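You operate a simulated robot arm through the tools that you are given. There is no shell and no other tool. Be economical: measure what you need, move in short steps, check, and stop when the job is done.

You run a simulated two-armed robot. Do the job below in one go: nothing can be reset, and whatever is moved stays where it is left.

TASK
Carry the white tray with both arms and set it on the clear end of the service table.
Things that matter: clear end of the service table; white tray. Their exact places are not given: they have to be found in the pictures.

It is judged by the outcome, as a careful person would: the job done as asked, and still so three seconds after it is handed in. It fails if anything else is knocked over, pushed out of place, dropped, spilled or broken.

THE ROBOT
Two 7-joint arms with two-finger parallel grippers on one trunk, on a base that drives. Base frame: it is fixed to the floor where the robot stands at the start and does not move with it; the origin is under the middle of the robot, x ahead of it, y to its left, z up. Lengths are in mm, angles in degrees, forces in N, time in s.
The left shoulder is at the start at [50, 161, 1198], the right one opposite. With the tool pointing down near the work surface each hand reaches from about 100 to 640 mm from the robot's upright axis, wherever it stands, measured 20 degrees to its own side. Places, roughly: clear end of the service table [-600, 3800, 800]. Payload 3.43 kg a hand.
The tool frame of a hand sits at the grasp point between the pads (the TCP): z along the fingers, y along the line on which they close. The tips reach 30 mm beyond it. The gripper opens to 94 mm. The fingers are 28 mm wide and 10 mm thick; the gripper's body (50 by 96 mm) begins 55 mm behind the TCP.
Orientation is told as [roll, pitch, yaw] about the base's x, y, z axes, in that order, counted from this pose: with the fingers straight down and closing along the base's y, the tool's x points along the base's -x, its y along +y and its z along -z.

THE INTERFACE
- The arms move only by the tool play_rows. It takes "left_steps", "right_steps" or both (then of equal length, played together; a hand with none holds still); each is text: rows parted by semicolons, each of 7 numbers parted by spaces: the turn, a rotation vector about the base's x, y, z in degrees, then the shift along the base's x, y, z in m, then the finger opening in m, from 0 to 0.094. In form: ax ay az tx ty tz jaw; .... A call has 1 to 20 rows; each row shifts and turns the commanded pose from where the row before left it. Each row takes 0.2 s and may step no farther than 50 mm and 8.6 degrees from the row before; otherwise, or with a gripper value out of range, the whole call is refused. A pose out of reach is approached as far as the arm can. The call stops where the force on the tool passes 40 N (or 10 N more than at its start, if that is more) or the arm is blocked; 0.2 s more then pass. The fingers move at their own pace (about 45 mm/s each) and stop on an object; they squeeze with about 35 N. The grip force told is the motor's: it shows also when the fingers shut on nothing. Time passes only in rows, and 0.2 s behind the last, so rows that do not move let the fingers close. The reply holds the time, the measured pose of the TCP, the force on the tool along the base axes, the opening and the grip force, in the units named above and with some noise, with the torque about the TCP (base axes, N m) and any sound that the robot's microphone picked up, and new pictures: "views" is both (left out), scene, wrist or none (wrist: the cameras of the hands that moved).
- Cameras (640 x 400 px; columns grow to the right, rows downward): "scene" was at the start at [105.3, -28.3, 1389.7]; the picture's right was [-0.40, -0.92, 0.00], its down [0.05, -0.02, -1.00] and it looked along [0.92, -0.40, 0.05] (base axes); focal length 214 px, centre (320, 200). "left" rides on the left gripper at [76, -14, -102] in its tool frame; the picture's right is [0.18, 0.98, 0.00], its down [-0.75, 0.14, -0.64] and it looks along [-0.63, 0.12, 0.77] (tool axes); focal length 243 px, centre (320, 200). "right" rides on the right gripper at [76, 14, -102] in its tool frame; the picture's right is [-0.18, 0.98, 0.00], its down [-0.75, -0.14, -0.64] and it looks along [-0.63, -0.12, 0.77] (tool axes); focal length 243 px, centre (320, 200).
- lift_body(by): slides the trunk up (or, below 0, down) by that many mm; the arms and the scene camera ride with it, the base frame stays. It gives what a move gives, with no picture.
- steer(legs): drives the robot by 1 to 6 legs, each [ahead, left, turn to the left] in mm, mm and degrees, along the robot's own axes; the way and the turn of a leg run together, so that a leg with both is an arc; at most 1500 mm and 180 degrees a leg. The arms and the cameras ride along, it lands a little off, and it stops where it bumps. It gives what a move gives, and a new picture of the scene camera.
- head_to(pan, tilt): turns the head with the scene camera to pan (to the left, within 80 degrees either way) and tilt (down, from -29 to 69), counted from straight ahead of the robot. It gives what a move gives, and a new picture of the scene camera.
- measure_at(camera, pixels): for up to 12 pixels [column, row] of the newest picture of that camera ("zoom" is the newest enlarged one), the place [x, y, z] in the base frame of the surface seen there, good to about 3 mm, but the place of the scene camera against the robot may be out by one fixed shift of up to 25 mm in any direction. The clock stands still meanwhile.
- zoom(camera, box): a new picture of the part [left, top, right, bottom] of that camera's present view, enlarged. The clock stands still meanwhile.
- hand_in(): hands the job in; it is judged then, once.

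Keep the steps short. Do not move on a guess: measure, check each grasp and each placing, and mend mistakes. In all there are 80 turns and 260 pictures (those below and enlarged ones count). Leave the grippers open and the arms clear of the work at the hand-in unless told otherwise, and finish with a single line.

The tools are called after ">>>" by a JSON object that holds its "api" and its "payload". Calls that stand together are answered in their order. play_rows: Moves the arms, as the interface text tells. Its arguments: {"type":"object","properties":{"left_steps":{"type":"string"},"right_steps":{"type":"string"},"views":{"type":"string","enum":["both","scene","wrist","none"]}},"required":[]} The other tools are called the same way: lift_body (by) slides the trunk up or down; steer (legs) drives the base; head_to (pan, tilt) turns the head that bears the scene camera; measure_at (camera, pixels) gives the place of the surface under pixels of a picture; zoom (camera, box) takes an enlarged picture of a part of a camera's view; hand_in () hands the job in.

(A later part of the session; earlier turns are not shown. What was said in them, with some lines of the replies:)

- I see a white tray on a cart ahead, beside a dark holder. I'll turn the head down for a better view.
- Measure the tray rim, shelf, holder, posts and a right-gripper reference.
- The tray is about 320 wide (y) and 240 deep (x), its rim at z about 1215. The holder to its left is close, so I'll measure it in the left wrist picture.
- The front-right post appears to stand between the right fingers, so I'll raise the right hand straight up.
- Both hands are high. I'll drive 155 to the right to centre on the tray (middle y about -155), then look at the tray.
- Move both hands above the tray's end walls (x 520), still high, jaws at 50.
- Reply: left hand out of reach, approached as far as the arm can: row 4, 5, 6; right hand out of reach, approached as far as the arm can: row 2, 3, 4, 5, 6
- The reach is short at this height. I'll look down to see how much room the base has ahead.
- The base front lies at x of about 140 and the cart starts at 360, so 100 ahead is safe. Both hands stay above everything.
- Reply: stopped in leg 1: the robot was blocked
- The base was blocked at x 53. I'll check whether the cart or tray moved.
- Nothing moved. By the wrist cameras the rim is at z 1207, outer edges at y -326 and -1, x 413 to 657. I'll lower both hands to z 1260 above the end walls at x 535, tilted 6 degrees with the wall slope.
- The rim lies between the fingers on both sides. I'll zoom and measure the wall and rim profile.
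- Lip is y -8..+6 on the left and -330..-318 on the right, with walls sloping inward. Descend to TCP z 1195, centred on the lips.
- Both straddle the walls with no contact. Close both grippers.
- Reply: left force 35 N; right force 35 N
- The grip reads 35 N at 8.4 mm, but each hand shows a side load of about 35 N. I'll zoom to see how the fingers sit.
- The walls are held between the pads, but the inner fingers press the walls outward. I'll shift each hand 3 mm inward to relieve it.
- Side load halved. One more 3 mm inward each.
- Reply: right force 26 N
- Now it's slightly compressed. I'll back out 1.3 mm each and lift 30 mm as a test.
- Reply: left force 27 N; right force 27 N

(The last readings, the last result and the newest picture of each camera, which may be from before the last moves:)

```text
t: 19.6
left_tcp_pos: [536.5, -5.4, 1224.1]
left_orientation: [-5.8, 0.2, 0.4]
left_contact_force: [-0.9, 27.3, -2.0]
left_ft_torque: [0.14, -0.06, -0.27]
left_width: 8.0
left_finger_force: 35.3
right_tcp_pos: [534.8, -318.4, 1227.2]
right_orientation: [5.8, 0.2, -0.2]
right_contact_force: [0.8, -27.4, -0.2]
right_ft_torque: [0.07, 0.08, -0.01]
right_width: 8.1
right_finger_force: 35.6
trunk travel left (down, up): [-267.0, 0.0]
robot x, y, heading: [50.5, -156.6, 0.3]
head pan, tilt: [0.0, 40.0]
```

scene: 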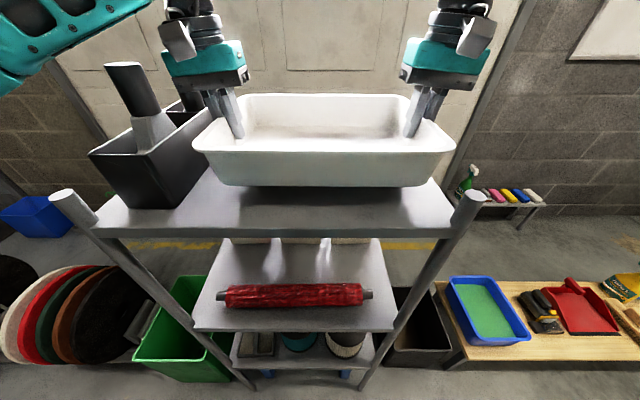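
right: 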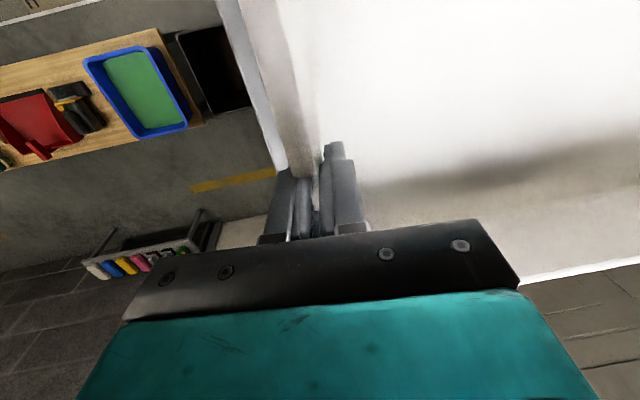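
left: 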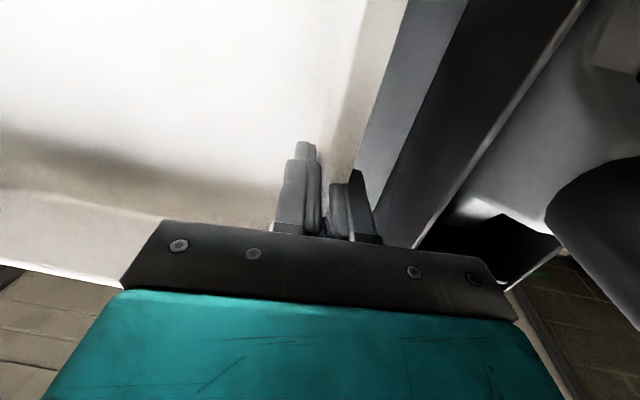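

The tray is lifted level and is light. I'll relax 1 mm outward and lift 85 more to clear the posts (top 1200).

>>> {"api": "play_rows", "payload": {"left_steps": "0 0 0 0 0.001 0.01 0; 0 0 0 0 0 0.02 0; 0 0 0 0 0 0.02 0; 0 0 0 0 0 0.02 0; 0 0 0 0 0 0.015 0; 0 0 0 0 0 0 0", "right_steps": "0 0 0 0 -0.001 0.01 0; 0 0 0 0 0 0.02 0; 0 0 0 0 0 0.02 0; 0 0 0 0 0 0.02 0; 0 0 0 0 0 0.015 0; 0 0 0 0 0 0 0", "views": "scene"}}

```text
t: 20.9
left_tcp_pos: [535.4, -11.5, 1306.5]
left_orientation: [-6.4, -0.2, -0.6]
left_contact_force: [0.3, -2.8, -3.7]
left_ft_torque: [0.6, -0.19, 0.55]
left_width: 9.3
left_finger_force: 34.4
right_tcp_pos: [536.5, -325.4, 1297.8]
right_orientation: [6.8, -0.1, 0.6]
right_contact_force: [-0.8, 2.4, 1.7]
right_ft_torque: [0.21, 0.23, -0.32]
right_width: 8.1
right_finger_force: 34.7
right hand out of reach, approached as far as the arm can: row 4, 5
trunk travel left (down, up): [-267.0, 0.0]
robot x, y, heading: [50.8, -151.3, 0.2]
head pan, tilt: [0.0, 40.0]
stopped in row 6 (left hand): the force on the tool passed its limit (the readings are from after the stop); the commanded pose is now the measured one
```

scene: 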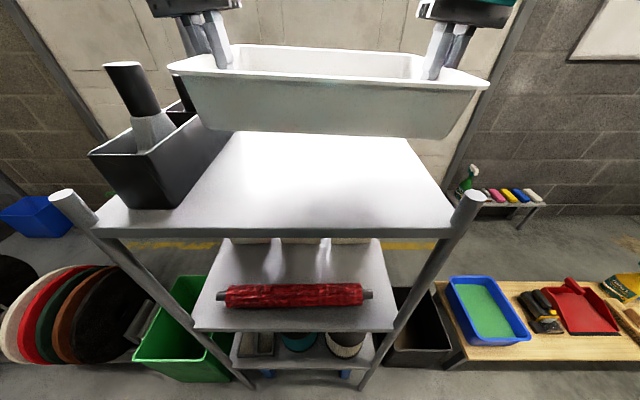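

The right arm reached its limit (tray tilted slightly), but both grips hold. I'll pull both 30 mm toward the robot while lowering the left to level it.

>>> {"api": "play_rows", "payload": {"left_steps": "0 0 0 -0.01 0 -0.004 0; 0 0 0 -0.01 0 -0.004 0; 0 0 0 -0.01 0 -0.004 0; 0 0 0 0 0 0 0", "right_steps": "0 0 0 -0.01 0 0 0; 0 0 0 -0.01 0 0 0; 0 0 0 -0.01 0 0 0; 0 0 0 0 0 0 0"}}

```text
t: 21.9
left_tcp_pos: [505.8, -12.0, 1296.8]
left_orientation: [-6.5, -0.2, -0.7]
left_contact_force: [1.0, -2.4, -2.2]
left_ft_torque: [0.48, 0.16, 0.58]
left_width: 8.7
left_finger_force: 34.7
right_tcp_pos: [506.0, -326.6, 1298.4]
right_orientation: [6.8, -0.1, 0.6]
right_contact_force: [-0.6, 1.4, -1.1]
right_ft_torque: [-0.18, -0.14, -0.35]
right_width: 8.5
right_finger_force: 35.2
trunk travel left (down, up): [-267.0, 0.0]
robot x, y, heading: [51.9, -154.8, 0.2]
head pan, tilt: [0.0, 40.0]
```

scene: 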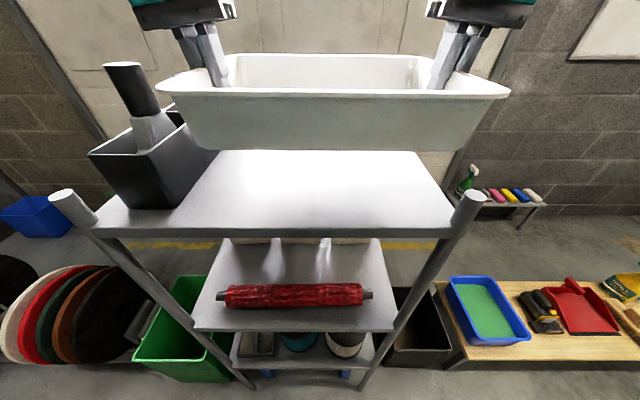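
right: 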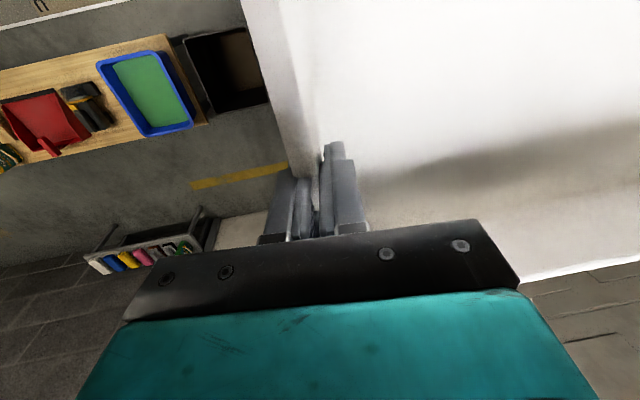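
left: 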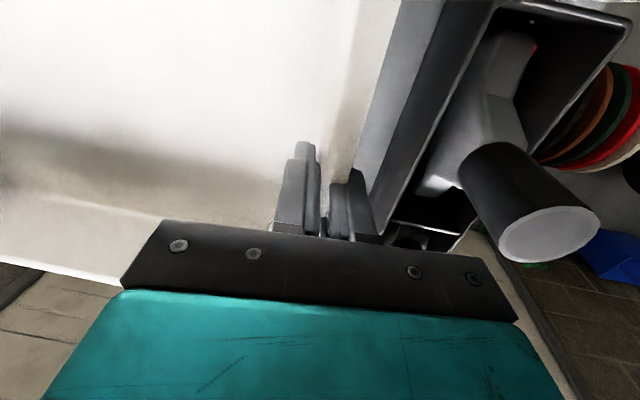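

Level and stable. Back off 150 (to about where I started), drifting 20 right from the tools, then look around.

>>> {"api": "steer", "payload": {"legs": [[-150, -20, 0]]}}

>>> {"api": "head_to", "payload": {"pan": -80, "tilt": 25}}

>>> {"api": "head_to", "payload": {"pan": 80, "tilt": 25}}

```text
t: 23.3
left_tcp_pos: [355.2, -31.9, 1297.5]
left_orientation: [-6.5, -0.1, -0.7]
left_contact_force: [1.1, -1.6, -2.4]
left_ft_torque: [0.52, 0.1, 0.59]
left_width: 8.6
left_finger_force: 34.5
right_tcp_pos: [355.1, -347.3, 1298.3]
right_orientation: [6.8, 0.0, 0.6]
right_contact_force: [-0.5, 1.8, 0.2]
right_ft_torque: [-0.14, -0.1, -0.43]
right_width: 8.2
right_finger_force: 35.0
trunk travel left (down, up): [-267.0, 0.0]
robot x, y, heading: [-99.3, -175.1, 0.1]
head pan, tilt: [0.0, 40.0]
```

scene: 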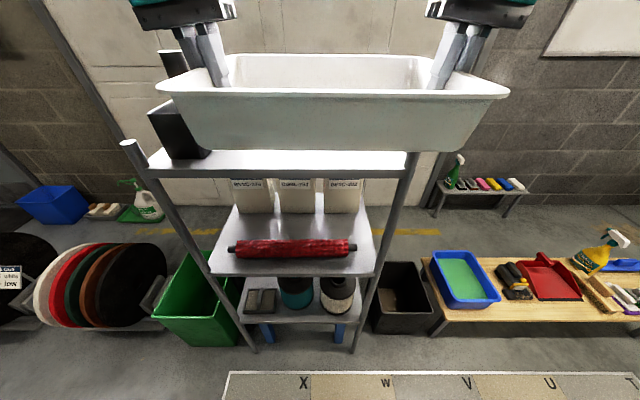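

```text
t: 24.8
left_tcp_pos: [357.0, -32.6, 1295.4]
left_orientation: [-6.5, -0.1, -0.5]
left_contact_force: [1.4, -2.0, -2.6]
left_ft_torque: [0.51, 0.02, 0.58]
left_width: 8.5
left_finger_force: 34.8
right_tcp_pos: [357.3, -345.6, 1297.8]
right_orientation: [6.8, 0.0, 0.6]
right_contact_force: [-0.6, 1.9, 0.2]
right_ft_torque: [-0.15, 0.01, -0.39]
right_width: 8.3
right_finger_force: 35.1
trunk travel left (down, up): [-267.0, 0.0]
robot x, y, heading: [-97.4, -178.2, -0.1]
head pan, tilt: [-80.0, 25.0]
```

scene: 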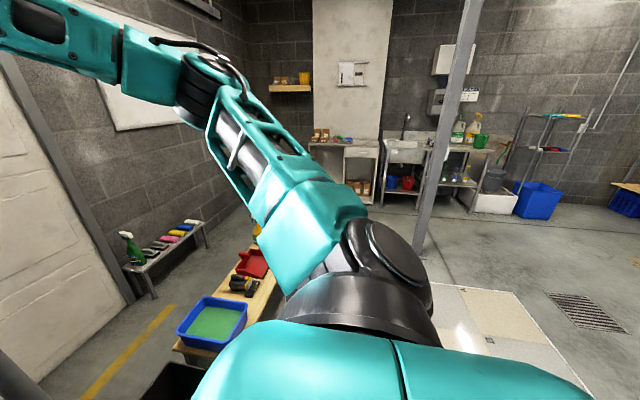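

```text
t: 27.3
left_tcp_pos: [356.2, -32.4, 1295.3]
left_orientation: [-6.5, -0.1, -0.6]
left_contact_force: [0.0, -1.0, -2.2]
left_ft_torque: [0.47, 0.01, 0.57]
left_width: 8.5
left_finger_force: 35.2
right_tcp_pos: [356.8, -346.5, 1296.7]
right_orientation: [6.6, -0.1, 0.6]
right_contact_force: [-0.7, 1.1, -0.6]
right_ft_torque: [-0.2, 0.0, -0.39]
right_width: 8.5
right_finger_force: 35.5
trunk travel left (down, up): [-267.0, 0.0]
robot x, y, heading: [-100.0, -173.7, -0.1]
head pan, tilt: [80.0, 25.0]
```

scene: 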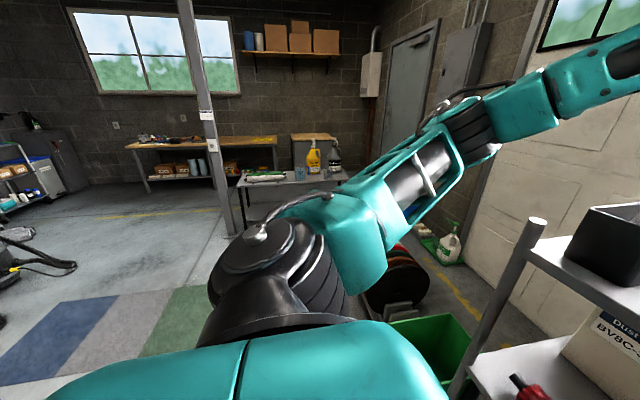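

The service table is seen at (240–345, 180) past the pole. Zoom and measure it, plus the pole and floor.

>>> {"api": "zoom", "payload": {"camera": "scene", "box": [120, 110, 400, 260]}}

>>> {"api": "measure_at", "payload": {"camera": "scene", "pixels": [[238, 184], [265, 178], [300, 182], [300, 174], [345, 178], [312, 165], [333, 162], [270, 186], [232, 235], [210, 150], [195, 180], [130, 310]]}}

```text
2.29 times, centred on (260, 185) of scene
```

zoom: 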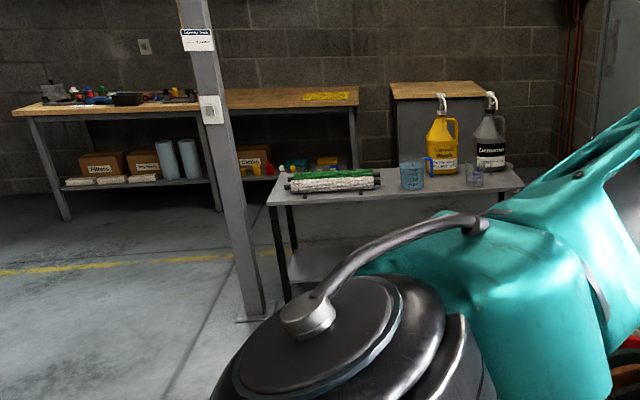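

```text
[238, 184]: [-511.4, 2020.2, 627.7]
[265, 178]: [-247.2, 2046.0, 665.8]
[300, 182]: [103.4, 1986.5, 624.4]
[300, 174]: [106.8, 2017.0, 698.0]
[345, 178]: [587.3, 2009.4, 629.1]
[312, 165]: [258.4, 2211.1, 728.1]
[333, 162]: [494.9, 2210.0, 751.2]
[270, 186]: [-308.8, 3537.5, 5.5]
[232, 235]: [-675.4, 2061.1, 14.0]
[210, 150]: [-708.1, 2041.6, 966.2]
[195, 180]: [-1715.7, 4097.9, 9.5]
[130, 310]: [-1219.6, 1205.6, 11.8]
```

>>> {"api": "measure_at", "payload": {"camera": "scene", "pixels": [[128, 147], [150, 142], [180, 140], [206, 140], [225, 141], [240, 140], [265, 138], [275, 139], [275, 148], [250, 148], [225, 150], [310, 137]]}}

>>> {"api": "zoom", "payload": {"camera": "scene", "box": [120, 100, 290, 210]}}

```text
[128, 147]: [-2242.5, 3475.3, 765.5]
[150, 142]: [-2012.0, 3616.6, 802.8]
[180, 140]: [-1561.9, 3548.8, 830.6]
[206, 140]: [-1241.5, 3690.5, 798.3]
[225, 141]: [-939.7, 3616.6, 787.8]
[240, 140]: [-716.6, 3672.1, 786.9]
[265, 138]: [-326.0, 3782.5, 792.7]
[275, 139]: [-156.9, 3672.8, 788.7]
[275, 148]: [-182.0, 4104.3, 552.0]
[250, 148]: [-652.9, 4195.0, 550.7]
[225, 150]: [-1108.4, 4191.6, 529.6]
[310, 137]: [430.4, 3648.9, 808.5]
```

```text
3.64 times, centred on (205, 155) of scene
```

zoom: 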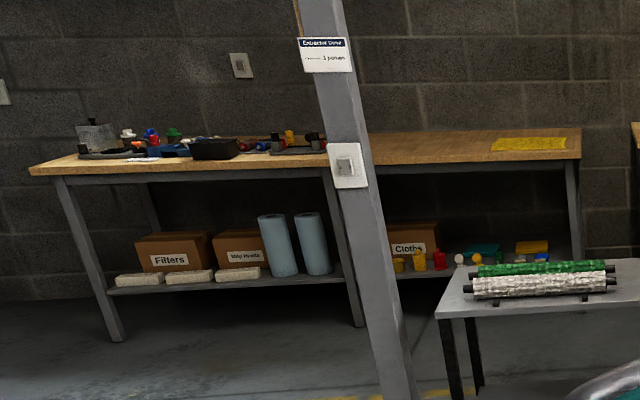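

The wooden bench (z about 790, x -2240 to -157) matches the service table; its right part is clear with something yellow near the end. The pole is at (-690, 2050) and a low table has its left end at x -511, y about 2000, so I'll pass left of the pole. First back 100 and turn left 35 to look behind.

>>> {"api": "steer", "payload": {"legs": [[-100, 0, 0], [0, 0, 35]]}}

```text
t: 30.1
left_tcp_pos: [92.6, 200.4, 1297.5]
left_orientation: [-6.4, 0.0, 34.2]
left_contact_force: [2.0, -1.1, -2.4]
left_ft_torque: [0.38, 0.3, 0.56]
left_width: 8.3
left_finger_force: 35.3
right_tcp_pos: [271.1, -57.2, 1297.7]
right_orientation: [6.8, -0.1, 35.3]
right_contact_force: [-1.0, 0.1, -0.4]
right_ft_torque: [-0.12, -0.1, -0.38]
right_width: 8.2
right_finger_force: 35.3
trunk travel left (down, up): [-267.0, 0.0]
robot x, y, heading: [-201.9, -175.6, 34.9]
head pan, tilt: [80.0, 25.0]
```

scene: 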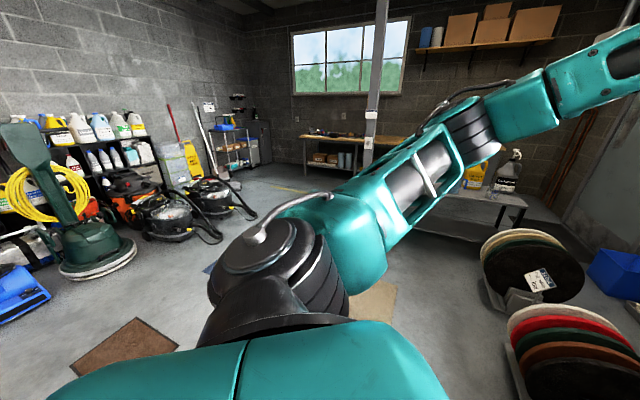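

>>> {"api": "measure_at", "payload": {"camera": "scene", "pixels": [[100, 265], [130, 250], [220, 240], [256, 215], [225, 190], [25, 310], [120, 350], [240, 165], [500, 290], [545, 265], [425, 232], [280, 190]]}}

```text
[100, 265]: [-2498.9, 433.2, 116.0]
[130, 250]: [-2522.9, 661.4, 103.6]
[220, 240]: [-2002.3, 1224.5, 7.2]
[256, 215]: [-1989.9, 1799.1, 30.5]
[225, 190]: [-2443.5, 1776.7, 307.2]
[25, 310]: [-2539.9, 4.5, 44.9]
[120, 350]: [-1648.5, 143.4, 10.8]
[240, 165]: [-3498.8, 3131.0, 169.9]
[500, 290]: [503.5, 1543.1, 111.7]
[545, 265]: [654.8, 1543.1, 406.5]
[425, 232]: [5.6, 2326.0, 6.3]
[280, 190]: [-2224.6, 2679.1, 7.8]
```

Machines lie at x < -2000 and the pole at -690, so a corridor at x of about -1300 is free. I'll turn to heading 90 and strafe left 1100.

>>> {"api": "steer", "payload": {"legs": [[0, 0, 55], [0, 1100, 0]]}}

>>> {"api": "head_to", "payload": {"pan": 0, "tilt": 15}}

```text
t: 38.2
left_tcp_pos: [-1435.0, 257.4, 1295.9]
left_orientation: [-6.5, 0.0, 89.6]
left_contact_force: [1.0, 0.9, -3.1]
left_ft_torque: [-0.09, 0.51, 0.58]
left_width: 8.5
left_finger_force: 34.8
right_tcp_pos: [-1121.9, 256.4, 1298.3]
right_orientation: [6.7, 0.0, 90.7]
right_contact_force: [-1.9, -1.3, -0.7]
right_ft_torque: [0.05, -0.19, -0.38]
right_width: 8.3
right_finger_force: 35.6
trunk travel left (down, up): [-267.0, 0.0]
robot x, y, heading: [-1285.9, -197.3, 90.2]
head pan, tilt: [80.0, 25.0]
```

scene: 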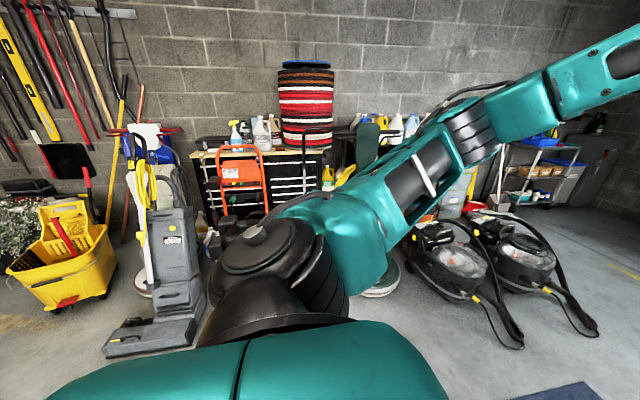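

```text
t: 39.7
left_tcp_pos: [-1435.7, 256.1, 1296.1]
left_orientation: [-6.5, -0.2, 89.5]
left_contact_force: [0.7, 0.8, -3.2]
left_ft_torque: [-0.02, 0.46, 0.56]
left_width: 8.6
left_finger_force: 35.3
right_tcp_pos: [-1122.4, 256.4, 1296.7]
right_orientation: [6.8, -0.1, 90.8]
right_contact_force: [-1.8, -0.5, -0.6]
right_ft_torque: [0.04, -0.15, -0.34]
right_width: 8.5
right_finger_force: 35.2
trunk travel left (down, up): [-267.0, 0.0]
robot x, y, heading: [-1293.1, -193.8, 90.6]
head pan, tilt: [0.0, 15.0]
```

scene: 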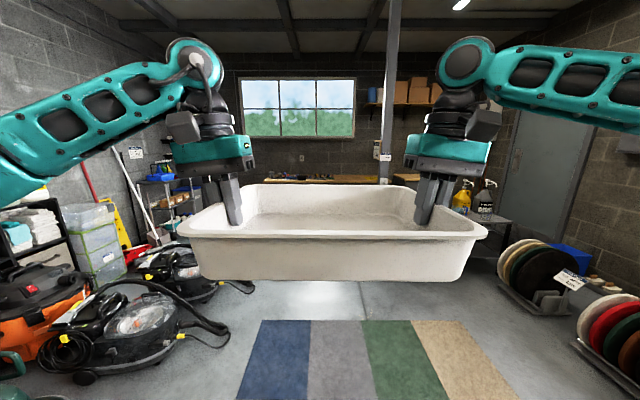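

Tray steady. Check the hose's position relative to my corridor.

>>> {"api": "measure_at", "payload": {"camera": "scene", "pixels": [[228, 340], [215, 350], [254, 290], [140, 375], [385, 150], [360, 290], [240, 390], [500, 290]]}}

```text
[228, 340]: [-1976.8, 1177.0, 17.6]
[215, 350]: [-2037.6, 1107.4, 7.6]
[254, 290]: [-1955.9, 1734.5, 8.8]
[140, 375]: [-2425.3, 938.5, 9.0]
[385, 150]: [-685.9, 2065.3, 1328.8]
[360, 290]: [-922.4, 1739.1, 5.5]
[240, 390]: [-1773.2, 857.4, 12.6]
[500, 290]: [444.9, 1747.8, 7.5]
```

Corridor clear (-1955 to -740). Drive ahead in two legs to y of about 2700.

>>> {"api": "steer", "payload": {"legs": [[1450, 0, 0], [1450, 0, 0]]}}

```text
t: 53.7
left_tcp_pos: [-1436.7, 3142.4, 1295.6]
left_orientation: [-6.6, -0.1, 89.5]
left_contact_force: [1.5, -0.1, -2.6]
left_ft_torque: [-0.03, 0.51, 0.56]
left_width: 8.5
left_finger_force: 34.7
right_tcp_pos: [-1122.1, 3143.8, 1296.4]
right_orientation: [6.9, 0.0, 90.8]
right_contact_force: [-0.8, -1.0, -0.6]
right_ft_torque: [-0.02, -0.15, -0.34]
right_width: 8.2
right_finger_force: 35.2
trunk travel left (down, up): [-267.0, 0.0]
robot x, y, heading: [-1286.2, 2689.3, 90.3]
head pan, tilt: [0.0, 15.0]
```

scene: 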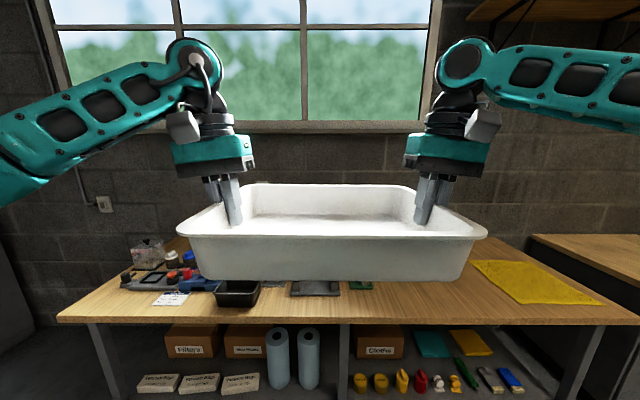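

Measure the bench, the cloth and items.

>>> {"api": "measure_at", "payload": {"camera": "scene", "pixels": [[62, 316], [340, 318], [630, 318], [475, 263], [512, 303], [602, 302], [545, 266], [260, 300], [315, 288], [362, 286], [340, 296], [525, 240]]}}

>>> {"api": "zoom", "payload": {"camera": "scene", "box": [200, 220, 640, 400]}}

```text
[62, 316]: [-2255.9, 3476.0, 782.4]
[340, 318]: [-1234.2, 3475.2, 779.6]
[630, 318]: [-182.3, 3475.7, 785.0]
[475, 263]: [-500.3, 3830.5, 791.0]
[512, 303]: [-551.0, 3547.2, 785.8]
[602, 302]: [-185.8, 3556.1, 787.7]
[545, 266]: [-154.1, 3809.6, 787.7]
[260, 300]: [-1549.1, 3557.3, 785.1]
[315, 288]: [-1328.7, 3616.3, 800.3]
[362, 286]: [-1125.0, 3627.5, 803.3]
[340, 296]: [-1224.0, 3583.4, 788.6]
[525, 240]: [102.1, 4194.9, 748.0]
```

```text
1.45 times, centred on (420, 310) of scene
```

zoom: 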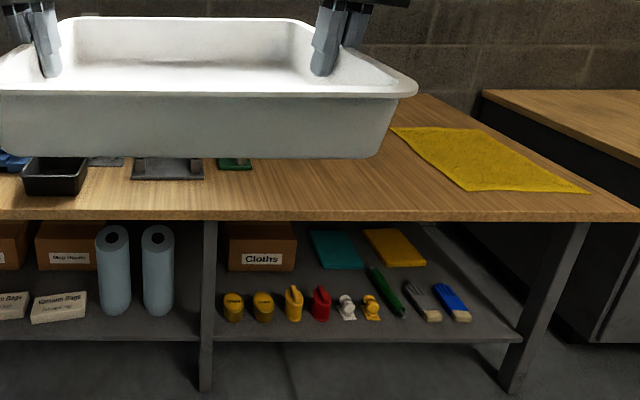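

The clear stretch runs from x of about -1080 to the yellow cloth's left edge at -550. I'll set the tray at x about -755, just left of the cloth. Strafe right 524, then lower the trunk in the open.

>>> {"api": "steer", "payload": {"legs": [[0, -524, 0]]}}

>>> {"api": "lift_body", "payload": {"by": -250}}

>>> {"api": "head_to", "payload": {"pan": 0, "tilt": 35}}

```text
t: 56.7
left_tcp_pos: [-908.3, 3145.0, 1295.5]
left_orientation: [-6.5, -0.2, 89.4]
left_contact_force: [1.8, 0.4, -2.9]
left_ft_torque: [0.04, 0.47, 0.52]
left_width: 8.5
left_finger_force: 34.7
right_tcp_pos: [-594.6, 3145.2, 1297.8]
right_orientation: [6.8, -0.1, 90.6]
right_contact_force: [-1.1, -1.1, -1.1]
right_ft_torque: [-0.07, -0.15, -0.38]
right_width: 8.3
right_finger_force: 34.7
trunk travel left (down, up): [-267.0, 0.0]
robot x, y, heading: [-762.5, 2691.5, 90.1]
head pan, tilt: [0.0, 15.0]
```

scene: 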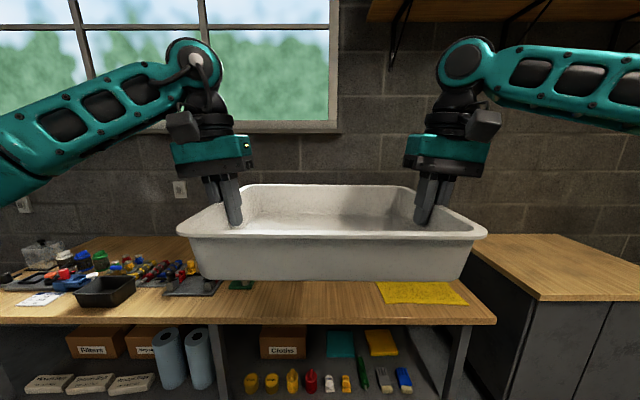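

```text
t: 59.3
left_tcp_pos: [-909.1, 3145.2, 1046.1]
left_orientation: [-6.5, -0.2, 89.4]
left_contact_force: [1.5, 0.1, -2.4]
left_ft_torque: [-0.06, 0.49, 0.58]
left_width: 8.9
left_finger_force: 35.2
right_tcp_pos: [-595.0, 3143.5, 1047.4]
right_orientation: [6.8, -0.1, 90.6]
right_contact_force: [-1.2, -0.7, 0.2]
right_ft_torque: [0.03, -0.13, -0.38]
right_width: 8.2
right_finger_force: 35.2
trunk travel left (down, up): [-17.0, 250.0]
robot x, y, heading: [-762.4, 2692.7, 90.1]
head pan, tilt: [0.0, 15.0]
```

```text
t: 60.1
left_tcp_pos: [-908.0, 3144.5, 1046.2]
left_orientation: [-6.5, -0.2, 89.4]
left_contact_force: [1.8, 0.4, -2.4]
left_ft_torque: [0.0, 0.51, 0.52]
left_width: 8.3
left_finger_force: 35.0
right_tcp_pos: [-594.5, 3144.7, 1047.5]
right_orientation: [6.7, -0.2, 90.6]
right_contact_force: [-1.6, 0.0, 0.4]
right_ft_torque: [0.0, -0.16, -0.37]
right_width: 8.0
right_finger_force: 34.6
trunk travel left (down, up): [-17.0, 250.0]
robot x, y, heading: [-760.8, 2690.4, 90.2]
head pan, tilt: [0.0, 35.0]
```

scene: 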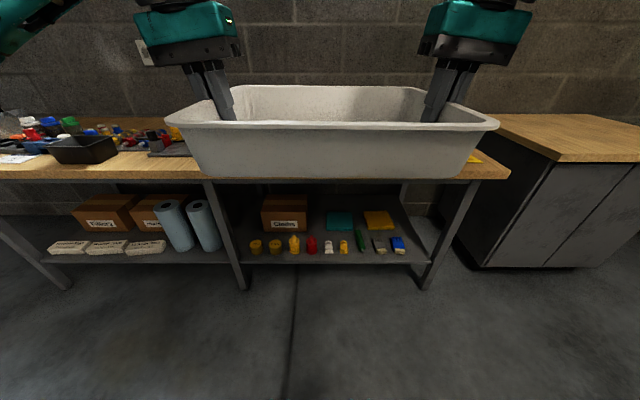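

Measure the bench legs/shelf front (for the base) and the cabinet.

>>> {"api": "measure_at", "payload": {"camera": "scene", "pixels": [[330, 257], [240, 285], [425, 285], [90, 257], [330, 263], [480, 161], [470, 155], [188, 150], [160, 152], [485, 265], [310, 178], [556, 160]]}}

```text
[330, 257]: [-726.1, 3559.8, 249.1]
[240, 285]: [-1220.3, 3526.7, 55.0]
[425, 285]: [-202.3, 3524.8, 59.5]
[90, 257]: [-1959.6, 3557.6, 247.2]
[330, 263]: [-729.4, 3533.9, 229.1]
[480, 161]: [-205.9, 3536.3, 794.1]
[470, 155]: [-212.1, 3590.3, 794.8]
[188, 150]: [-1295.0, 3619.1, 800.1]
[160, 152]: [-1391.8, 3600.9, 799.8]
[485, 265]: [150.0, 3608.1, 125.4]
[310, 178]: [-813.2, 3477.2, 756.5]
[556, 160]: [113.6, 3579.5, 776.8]
```

Shelf front at y 3530; the base reaches about 307 ahead, so drive ahead 480 (to y 3170), leaving margin.

>>> {"api": "steer", "payload": {"legs": [[480, 0, 0]]}}

```text
t: 63.0
left_tcp_pos: [-905.1, 3629.0, 1046.1]
left_orientation: [-6.5, -0.1, 89.0]
left_contact_force: [0.5, -0.5, -1.9]
left_ft_torque: [-0.01, 0.51, 0.49]
left_width: 8.5
left_finger_force: 34.9
right_tcp_pos: [-592.4, 3626.6, 1047.8]
right_orientation: [6.7, -0.1, 90.3]
right_contact_force: [-0.5, -0.8, 0.3]
right_ft_torque: [0.0, -0.17, -0.36]
right_width: 8.2
right_finger_force: 34.9
trunk travel left (down, up): [-17.0, 250.0]
robot x, y, heading: [-764.2, 3171.6, 89.6]
head pan, tilt: [0.0, 35.0]
```

scene: 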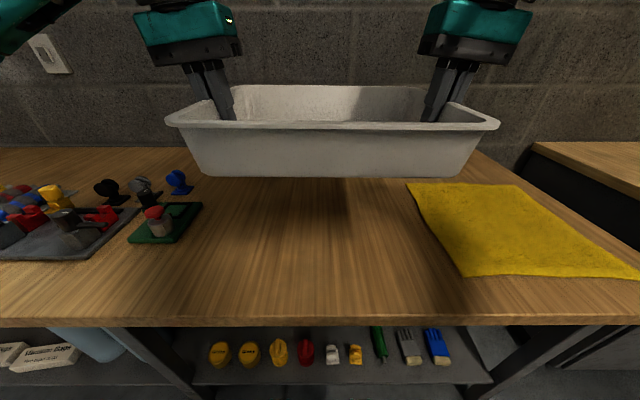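

Remeasure the clear zone from here.

>>> {"api": "measure_at", "payload": {"camera": "scene", "pixels": [[203, 205], [180, 242], [192, 190], [408, 185], [464, 276], [430, 215], [320, 240], [320, 190], [345, 150], [300, 315], [480, 178], [172, 118]]}}

```text
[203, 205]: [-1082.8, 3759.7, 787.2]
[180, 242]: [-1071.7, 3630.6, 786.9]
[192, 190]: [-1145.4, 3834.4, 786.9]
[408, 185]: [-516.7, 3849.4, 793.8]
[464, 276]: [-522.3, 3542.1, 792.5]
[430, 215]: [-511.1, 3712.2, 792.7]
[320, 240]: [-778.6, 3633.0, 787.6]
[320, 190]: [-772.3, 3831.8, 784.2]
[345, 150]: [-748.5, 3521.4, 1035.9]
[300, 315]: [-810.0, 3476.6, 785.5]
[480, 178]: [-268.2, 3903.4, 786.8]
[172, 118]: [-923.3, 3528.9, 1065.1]
```

Free zone x -1072 to -520; the tray spans about -913 to -585. Lower 140 mm first.

>>> {"api": "play_rows", "payload": {"left_steps": "0 0 0 0 0 -0.02 0; 0 0 0 0 0 -0.02 0; 0 0 0 0 0 -0.02 0; 0 0 0 0 0 -0.02 0; 0 0 0 0 0 -0.02 0; 0 0 0 0 0 -0.02 0; 0 0 0 0 0 -0.02 0; 0 0 0 0 0 0 0", "right_steps": "0 0 0 0 0 -0.02 0; 0 0 0 0 0 -0.02 0; 0 0 0 0 0 -0.02 0; 0 0 0 0 0 -0.02 0; 0 0 0 0 0 -0.02 0; 0 0 0 0 0 -0.02 0; 0 0 0 0 0 -0.02 0; 0 0 0 0 0 0 0", "views": "scene"}}

```text
t: 64.8
left_tcp_pos: [-905.1, 3627.6, 905.1]
left_orientation: [-6.4, -0.2, 89.1]
left_contact_force: [-14.4, 0.8, -2.9]
left_ft_torque: [-0.11, 0.42, 0.57]
left_width: 8.5
left_finger_force: 35.0
right_tcp_pos: [-592.2, 3625.9, 906.9]
right_orientation: [6.6, 0.0, 90.2]
right_contact_force: [11.8, -1.7, -0.5]
right_ft_torque: [0.1, -0.12, -0.3]
right_width: 8.4
right_finger_force: 34.6
trunk travel left (down, up): [-17.0, 250.0]
robot x, y, heading: [-761.0, 3173.3, 89.9]
head pan, tilt: [0.0, 35.0]
```

scene: 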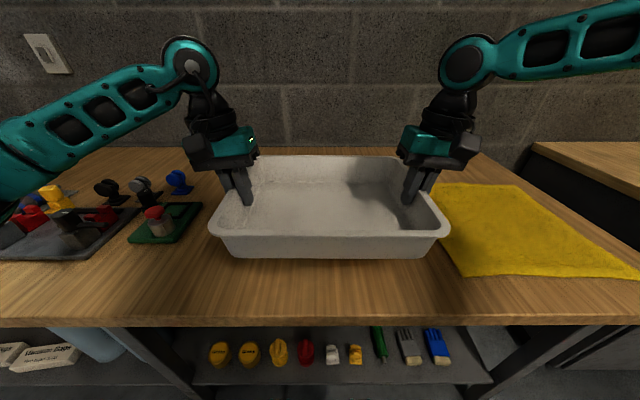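

Extend 100 mm forward over the bench.

>>> {"api": "play_rows", "payload": {"left_steps": "0 0 0 0 0.02 0 0; 0 0 0 0 0.02 0 0; 0 0 0 0 0.02 0 0; 0 0 0 0 0.02 0 0; 0 0 0 0 0.02 0 0; 0 0 0 0 0 0 0", "right_steps": "0 0 0 0 0.02 0 0; 0 0 0 0 0.02 0 0; 0 0 0 0 0.02 0 0; 0 0 0 0 0.02 0 0; 0 0 0 0 0.02 0 0; 0 0 0 0 0 0 0", "views": "scene"}}

```text
t: 66.2
left_tcp_pos: [-898.8, 3726.1, 906.8]
left_orientation: [-7.1, -0.1, 88.1]
left_contact_force: [39.1, -7.4, -3.0]
left_ft_torque: [-0.6, 0.75, -0.83]
left_width: 8.8
left_finger_force: 35.0
right_tcp_pos: [-584.7, 3708.2, 909.5]
right_orientation: [7.4, -0.5, 90.8]
right_contact_force: [-39.3, 7.4, -0.1]
right_ft_torque: [0.64, -0.36, -0.85]
right_width: 9.5
right_finger_force: 35.2
right hand out of reach, approached as far as the arm can: row 4, 5
trunk travel left (down, up): [-17.0, 250.0]
robot x, y, heading: [-764.1, 3174.4, 89.8]
head pan, tilt: [0.0, 35.0]
```

scene: 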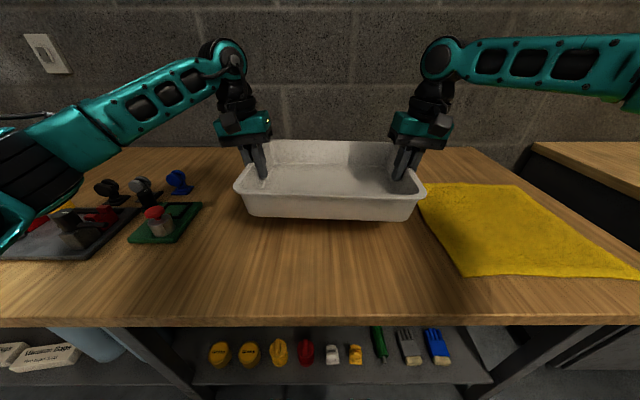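

The right hand hit its reach limit, so the tray is slightly skewed and under side tension. Bring the left hand back 18 mm to square it.

>>> {"api": "play_rows", "payload": {"left_steps": "0 0 0 0.001 -0.006 0 0; 0 0 0 0.001 -0.006 0 0; 0 0 0 0 -0.006 0 0; 0 0 0 0 0 0 0", "right_steps": "0 0 0 0 0 0 0; 0 0 0 0 0 0 0; 0 0 0 0 0 0 0; 0 0 0 0 0 0 0", "views": "scene"}}

>>> {"api": "measure_at", "payload": {"camera": "scene", "pixels": [[70, 170], [30, 215], [130, 130], [10, 245], [245, 190], [420, 195], [255, 215], [412, 218], [5, 170], [630, 100]]}}

```text
t: 67.2
left_tcp_pos: [-897.6, 3710.4, 907.6]
left_orientation: [-7.0, -0.3, 88.6]
left_contact_force: [41.7, 0.7, -3.0]
left_ft_torque: [0.22, 0.67, 0.78]
left_width: 9.1
left_finger_force: 35.1
right_tcp_pos: [-584.4, 3705.5, 909.2]
right_orientation: [7.5, -0.2, 90.5]
right_contact_force: [-40.6, -1.7, -1.0]
right_ft_torque: [-0.25, -0.39, -0.43]
right_width: 8.1
right_finger_force: 35.0
trunk travel left (down, up): [-17.0, 250.0]
robot x, y, heading: [-762.2, 3174.4, 89.8]
head pan, tilt: [0.0, 35.0]
```

scene: 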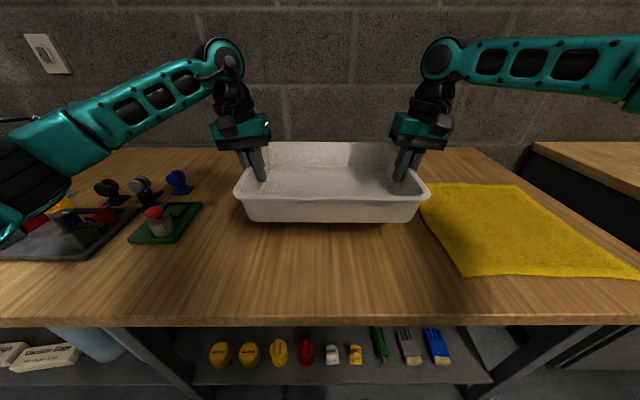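

```text
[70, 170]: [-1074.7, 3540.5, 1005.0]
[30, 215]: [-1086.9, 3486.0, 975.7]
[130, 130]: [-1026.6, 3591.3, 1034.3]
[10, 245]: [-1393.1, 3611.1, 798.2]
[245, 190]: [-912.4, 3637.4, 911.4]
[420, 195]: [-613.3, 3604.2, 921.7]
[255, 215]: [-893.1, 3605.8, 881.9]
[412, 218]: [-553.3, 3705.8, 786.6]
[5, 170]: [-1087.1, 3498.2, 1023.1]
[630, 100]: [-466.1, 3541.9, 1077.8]
```

Pull both back a little so the right arm is within reach again and the tension falls.

>>> {"api": "play_rows", "payload": {"left_steps": "0 0 0 0.001 -0.005 0 0; 0 0 0 0.001 -0.005 0 0; 0 0 0 0 0 0 0", "right_steps": "0 0 0 -0.001 -0.005 0 0; 0 0 0 -0.001 -0.005 0 0; 0 0 0 0 0 0 0", "views": "none"}}

```text
t: 68.0
left_tcp_pos: [-898.1, 3699.1, 905.5]
left_orientation: [-6.7, -0.3, 88.7]
left_contact_force: [35.1, 1.6, -1.7]
left_ft_torque: [-0.08, 0.66, 0.71]
left_width: 8.6
left_finger_force: 34.3
right_tcp_pos: [-584.3, 3698.0, 908.3]
right_orientation: [7.1, -0.1, 90.4]
right_contact_force: [-33.5, -1.1, -1.0]
right_ft_torque: [0.05, -0.35, -0.3]
right_width: 8.1
right_finger_force: 35.5
trunk travel left (down, up): [-17.0, 250.0]
robot x, y, heading: [-761.2, 3174.1, 89.7]
head pan, tilt: [0.0, 35.0]
```

Relieve 2 mm more per side and lower 50 mm (touch expected near TCP 835).

>>> {"api": "play_rows", "payload": {"left_steps": "0 0 0 0.001 0 -0.01 0; 0 0 0 0.001 0 -0.01 0; 0 0 0 0 0 -0.01 0; 0 0 0 0 0 -0.01 0; 0 0 0 0 0 -0.01 0; 0 0 0 0 0 0 0", "right_steps": "0 0 0 -0.001 0 -0.01 0; 0 0 0 -0.001 0 -0.01 0; 0 0 0 0 0 -0.01 0; 0 0 0 0 0 -0.01 0; 0 0 0 0 0 -0.01 0; 0 0 0 0 0 0 0", "views": "scene"}}

```text
t: 69.4
left_tcp_pos: [-898.1, 3700.5, 857.1]
left_orientation: [-6.6, -0.2, 88.9]
left_contact_force: [24.9, 0.5, -2.8]
left_ft_torque: [-0.05, 0.6, 0.64]
left_width: 8.6
left_finger_force: 35.0
right_tcp_pos: [-584.3, 3699.3, 857.3]
right_orientation: [6.9, 0.0, 90.3]
right_contact_force: [-25.2, -1.1, -0.3]
right_ft_torque: [-0.02, -0.23, -0.27]
right_width: 8.3
right_finger_force: 35.8
trunk travel left (down, up): [-17.0, 250.0]
robot x, y, heading: [-765.4, 3177.0, 89.8]
head pan, tilt: [0.0, 35.0]
```

scene: 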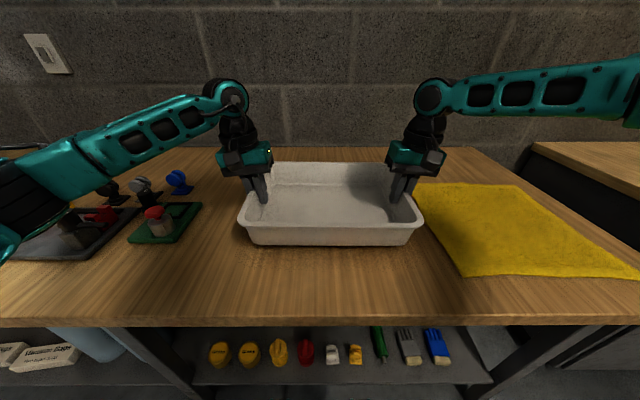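

Check the rim against the cloth in the same camera frame.

>>> {"api": "measure_at", "payload": {"camera": "scene", "pixels": [[420, 217], [415, 212], [243, 212], [405, 240], [408, 228], [250, 240], [425, 210], [418, 197], [432, 225], [330, 225]]}}

>>> {"api": "zoom", "payload": {"camera": "scene", "box": [220, 150, 480, 300]}}

```text
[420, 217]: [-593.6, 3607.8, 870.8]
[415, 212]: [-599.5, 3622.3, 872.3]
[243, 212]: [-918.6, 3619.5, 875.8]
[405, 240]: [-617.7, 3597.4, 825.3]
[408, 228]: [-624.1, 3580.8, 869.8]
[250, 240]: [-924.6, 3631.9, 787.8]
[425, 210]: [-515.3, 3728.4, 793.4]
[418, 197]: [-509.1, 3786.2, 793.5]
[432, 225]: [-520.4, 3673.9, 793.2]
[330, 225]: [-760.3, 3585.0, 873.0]
```

```text
2.46 times, centred on (350, 225) of scene
```

zoom: 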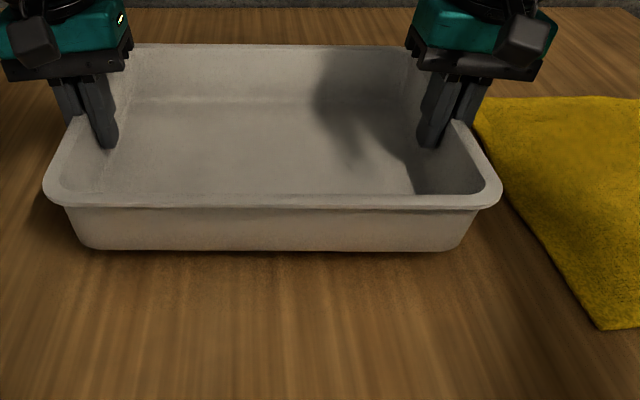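

75 mm clear of the cloth; the bottom is about 18 mm above the bench. Lower in 4 mm steps.

>>> {"api": "play_rows", "payload": {"left_steps": "0 0 0 0.001 0 -0.004 0; 0 0 0 0.001 0 -0.004 0; 0 0 0 0 0 -0.004 0; 0 0 0 0 0 -0.003 0; 0 0 0 0 0 0 0", "right_steps": "0 0 0 -0.001 0 -0.004 0; 0 0 0 0 0 -0.004 0; 0 0 0 0 0 -0.004 0; 0 0 0 0 0 -0.003 0; 0 0 0 0 0 0 0", "views": "none"}}

```text
t: 70.6
left_tcp_pos: [-898.9, 3700.0, 841.4]
left_orientation: [-6.5, -0.3, 89.1]
left_contact_force: [15.4, 0.4, -2.5]
left_ft_torque: [0.67, 0.57, 0.51]
left_width: 8.6
left_finger_force: 35.2
right_tcp_pos: [-583.6, 3698.1, 841.7]
right_orientation: [6.8, 0.0, 90.3]
right_contact_force: [-14.1, 0.1, -0.4]
right_ft_torque: [-0.66, -0.19, -0.3]
right_width: 7.9
right_finger_force: 34.9
trunk travel left (down, up): [-17.0, 250.0]
robot x, y, heading: [-768.2, 3170.5, 89.8]
head pan, tilt: [0.0, 35.0]
```

Torque about x rose, so the edge may be starting to touch. Continue in 2 mm steps.

>>> {"api": "play_rows", "payload": {"left_steps": "0 0 0 0 0 -0.002 0; 0 0 0 0 0 -0.002 0; 0 0 0 0 0 -0.002 0; 0 0 0 0 0 0 0", "right_steps": "0 0 0 0 0 -0.002 0; 0 0 0 0 0 -0.002 0; 0 0 0 0 0 -0.002 0; 0 0 0 0 0 0 0", "views": "scene"}}

>>> {"api": "zoom", "payload": {"camera": "scene", "box": [220, 150, 480, 300]}}

```text
t: 71.6
left_tcp_pos: [-899.3, 3699.2, 836.3]
left_orientation: [-6.5, 0.0, 89.0]
left_contact_force: [13.4, 2.2, -0.9]
left_ft_torque: [-0.64, 0.53, 0.52]
left_width: 8.4
left_finger_force: 34.3
right_tcp_pos: [-583.3, 3697.0, 838.5]
right_orientation: [6.9, -0.5, 90.3]
right_contact_force: [-16.0, 1.7, 14.3]
right_ft_torque: [-0.93, -0.27, -0.11]
right_width: 8.1
right_finger_force: 34.5
trunk travel left (down, up): [-17.0, 250.0]
robot x, y, heading: [-761.3, 3172.8, 89.7]
head pan, tilt: [0.0, 35.0]
```

scene: 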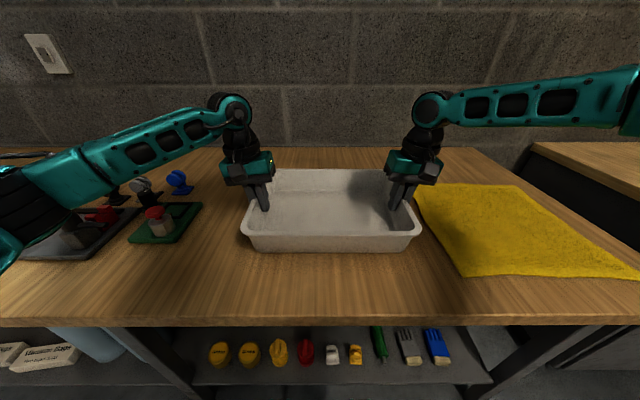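

```text
2.46 times, centred on (350, 225) of scene
```

zoom: 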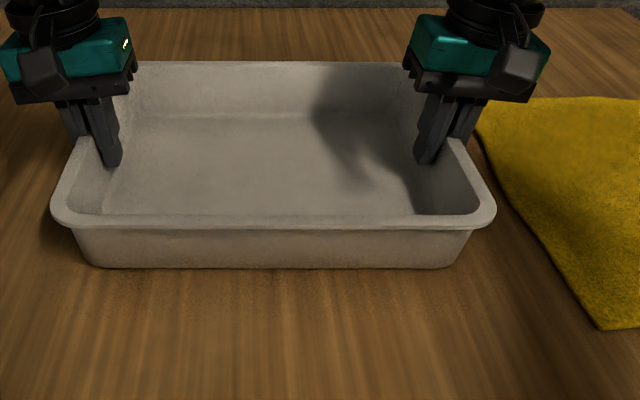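

The right side is down (14 N). Lower the left 2–4 mm more until it also bears.

>>> {"api": "play_rows", "payload": {"left_steps": "0 0 0 0 0 -0.002 0; 0 0 0 0 0 -0.002 0; 0 0 0 0 0 0 0", "right_steps": "0 0 0 0 0 0 0; 0 0 0 0 0 0 0; 0 0 0 0 0 0 0", "views": "none"}}

```text
t: 72.4
left_tcp_pos: [-898.0, 3700.5, 834.0]
left_orientation: [-6.7, -0.5, 89.1]
left_contact_force: [8.5, 0.7, 12.4]
left_ft_torque: [-0.98, 0.42, 0.29]
left_width: 8.3
left_finger_force: 34.8
right_tcp_pos: [-585.1, 3697.3, 838.4]
right_orientation: [6.9, -0.5, 90.3]
right_contact_force: [-15.1, 5.6, 12.9]
right_ft_torque: [-0.26, -0.28, -0.27]
right_width: 8.3
right_finger_force: 35.4
trunk travel left (down, up): [-17.0, 250.0]
robot x, y, heading: [-764.4, 3173.5, 90.0]
head pan, tilt: [0.0, 35.0]
```

Both sides bear on the bench. Open both grippers slowly to 46 mm.

>>> {"api": "play_rows", "payload": {"left_steps": "0 0 0 0 0 0 0.012; 0 0 0 0 0 0 0.018; 0 0 0 0 0 0 0.026; 0 0 0 0 0 0 0.036; 0 0 0 0 0 0 0.046; 0 0 0 0 0 0 0.046", "right_steps": "0 0 0 0 0 0 0.012; 0 0 0 0 0 0 0.018; 0 0 0 0 0 0 0.026; 0 0 0 0 0 0 0.036; 0 0 0 0 0 0 0.046; 0 0 0 0 0 0 0.046"}}

```text
t: 73.8
left_tcp_pos: [-897.5, 3699.2, 831.0]
left_orientation: [-6.6, -0.2, 89.0]
left_contact_force: [0.6, -0.4, -0.1]
left_ft_torque: [0.05, 0.03, 0.0]
left_width: 45.9
left_finger_force: 0.0
right_tcp_pos: [-583.7, 3696.4, 836.5]
right_orientation: [6.7, -0.2, 90.2]
right_contact_force: [0.3, 0.2, -0.6]
right_ft_torque: [0.02, 0.0, 0.0]
right_width: 46.0
right_finger_force: 0.1
trunk travel left (down, up): [-17.0, 250.0]
robot x, y, heading: [-761.6, 3174.3, 90.1]
head pan, tilt: [0.0, 35.0]
```

scene: 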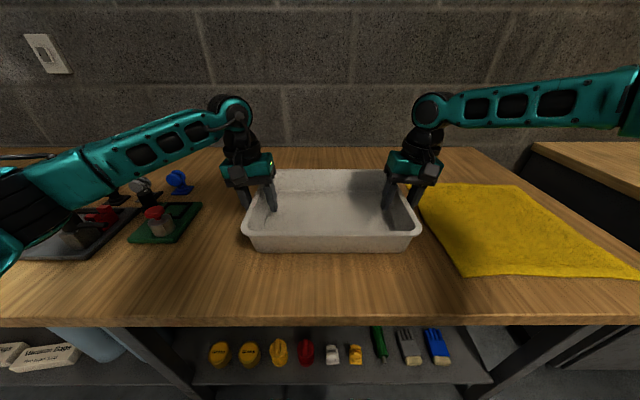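
right: 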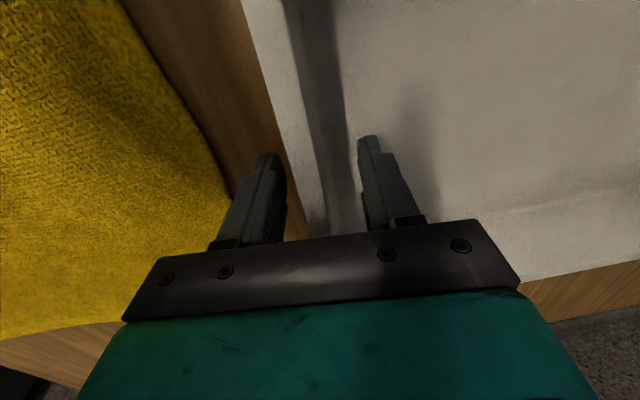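
left: 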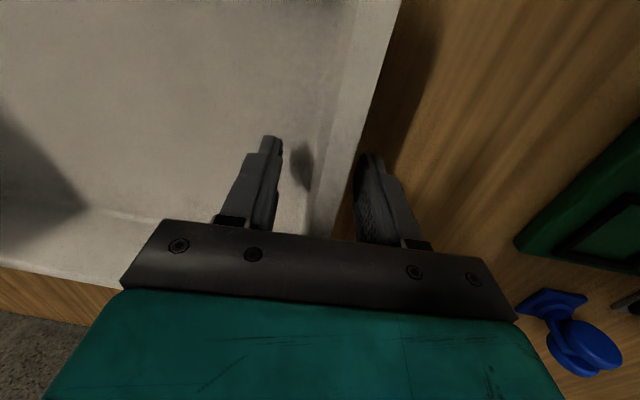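

Both are free with the tray resting. Raise straight up 70 mm, then up and back.

>>> {"api": "play_rows", "payload": {"left_steps": "0 0 0 0 0 0.015 0.046; 0 0 0 0 0 0.02 0.046; 0 0 0 0 0 0.02 0.046; 0 0 0 0 0 0.02 0.046; 0 0 0 0 -0.02 0.02 0.046; 0 0 0 0 -0.03 0.02 0.046; 0 0 0 0 -0.03 0.02 0.06; 0 0 0 0 -0.03 0.02 0.08; 0 0 0 0 -0.03 0.02 0.09", "right_steps": "0 0 0 0 0 0.015 0.046; 0 0 0 0 0 0.02 0.046; 0 0 0 0 0 0.02 0.046; 0 0 0 0 0 0.02 0.046; 0 0 0 0 -0.02 0.02 0.046; 0 0 0 0 -0.03 0.02 0.046; 0 0 0 0 -0.03 0.02 0.06; 0 0 0 0 -0.03 0.02 0.08; 0 0 0 0 -0.03 0.02 0.09", "views": "scene"}}

```text
t: 75.8
left_tcp_pos: [-897.9, 3558.8, 1007.5]
left_orientation: [-6.5, -0.3, 89.0]
left_contact_force: [-0.4, 0.2, -0.6]
left_ft_torque: [-0.02, 0.0, 0.01]
left_width: 90.1
left_finger_force: 0.1
right_tcp_pos: [-582.2, 3558.7, 1014.3]
right_orientation: [6.9, -0.1, 90.2]
right_contact_force: [-1.1, 0.2, 0.4]
right_ft_torque: [-0.03, -0.01, 0.02]
right_width: 89.8
right_finger_force: 0.1
trunk travel left (down, up): [-17.0, 250.0]
robot x, y, heading: [-763.5, 3175.4, 89.8]
head pan, tilt: [0.0, 35.0]
```

scene: 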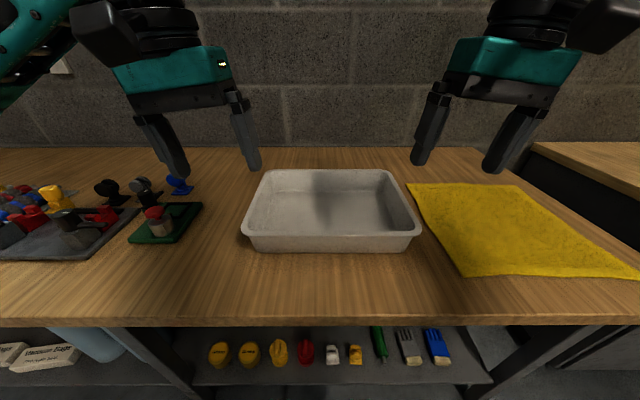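

The tray sits flat, clear of the cloth and the other items. Back the robot off 250 and take a last look.

>>> {"api": "steer", "payload": {"legs": [[-250, 0, 0]]}}

>>> {"api": "measure_at", "payload": {"camera": "scene", "pixels": [[320, 200]]}}

```text
t: 77.7
left_tcp_pos: [-899.3, 3308.3, 1007.7]
left_orientation: [-6.5, -0.2, 88.9]
left_contact_force: [0.3, 0.1, 0.1]
left_ft_torque: [0.0, 0.0, 0.0]
left_width: 90.1
left_finger_force: 0.0
right_tcp_pos: [-583.4, 3307.3, 1014.1]
right_orientation: [6.7, -0.2, 90.1]
right_contact_force: [-0.1, -0.5, 0.1]
right_ft_torque: [-0.01, -0.02, 0.0]
right_width: 90.2
right_finger_force: 0.0
trunk travel left (down, up): [-17.0, 250.0]
robot x, y, heading: [-766.0, 2926.9, 89.6]
head pan, tilt: [0.0, 35.0]
```

scene: 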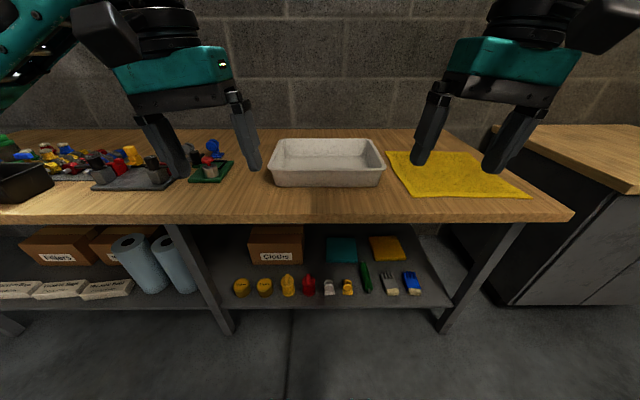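

```text
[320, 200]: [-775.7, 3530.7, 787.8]
```

The tray is flat on the clear end, nothing else has moved, and both grippers are open and clear, so I'm handing in.

>>> {"api": "hand_in", "payload": {}}

```text
The job is handed in.
```

The white tray was carried with both arms and is resting flat on the clear end of the service table, just left of the yellow cloth; I saw nothing else moved, and both grippers are open and clear.
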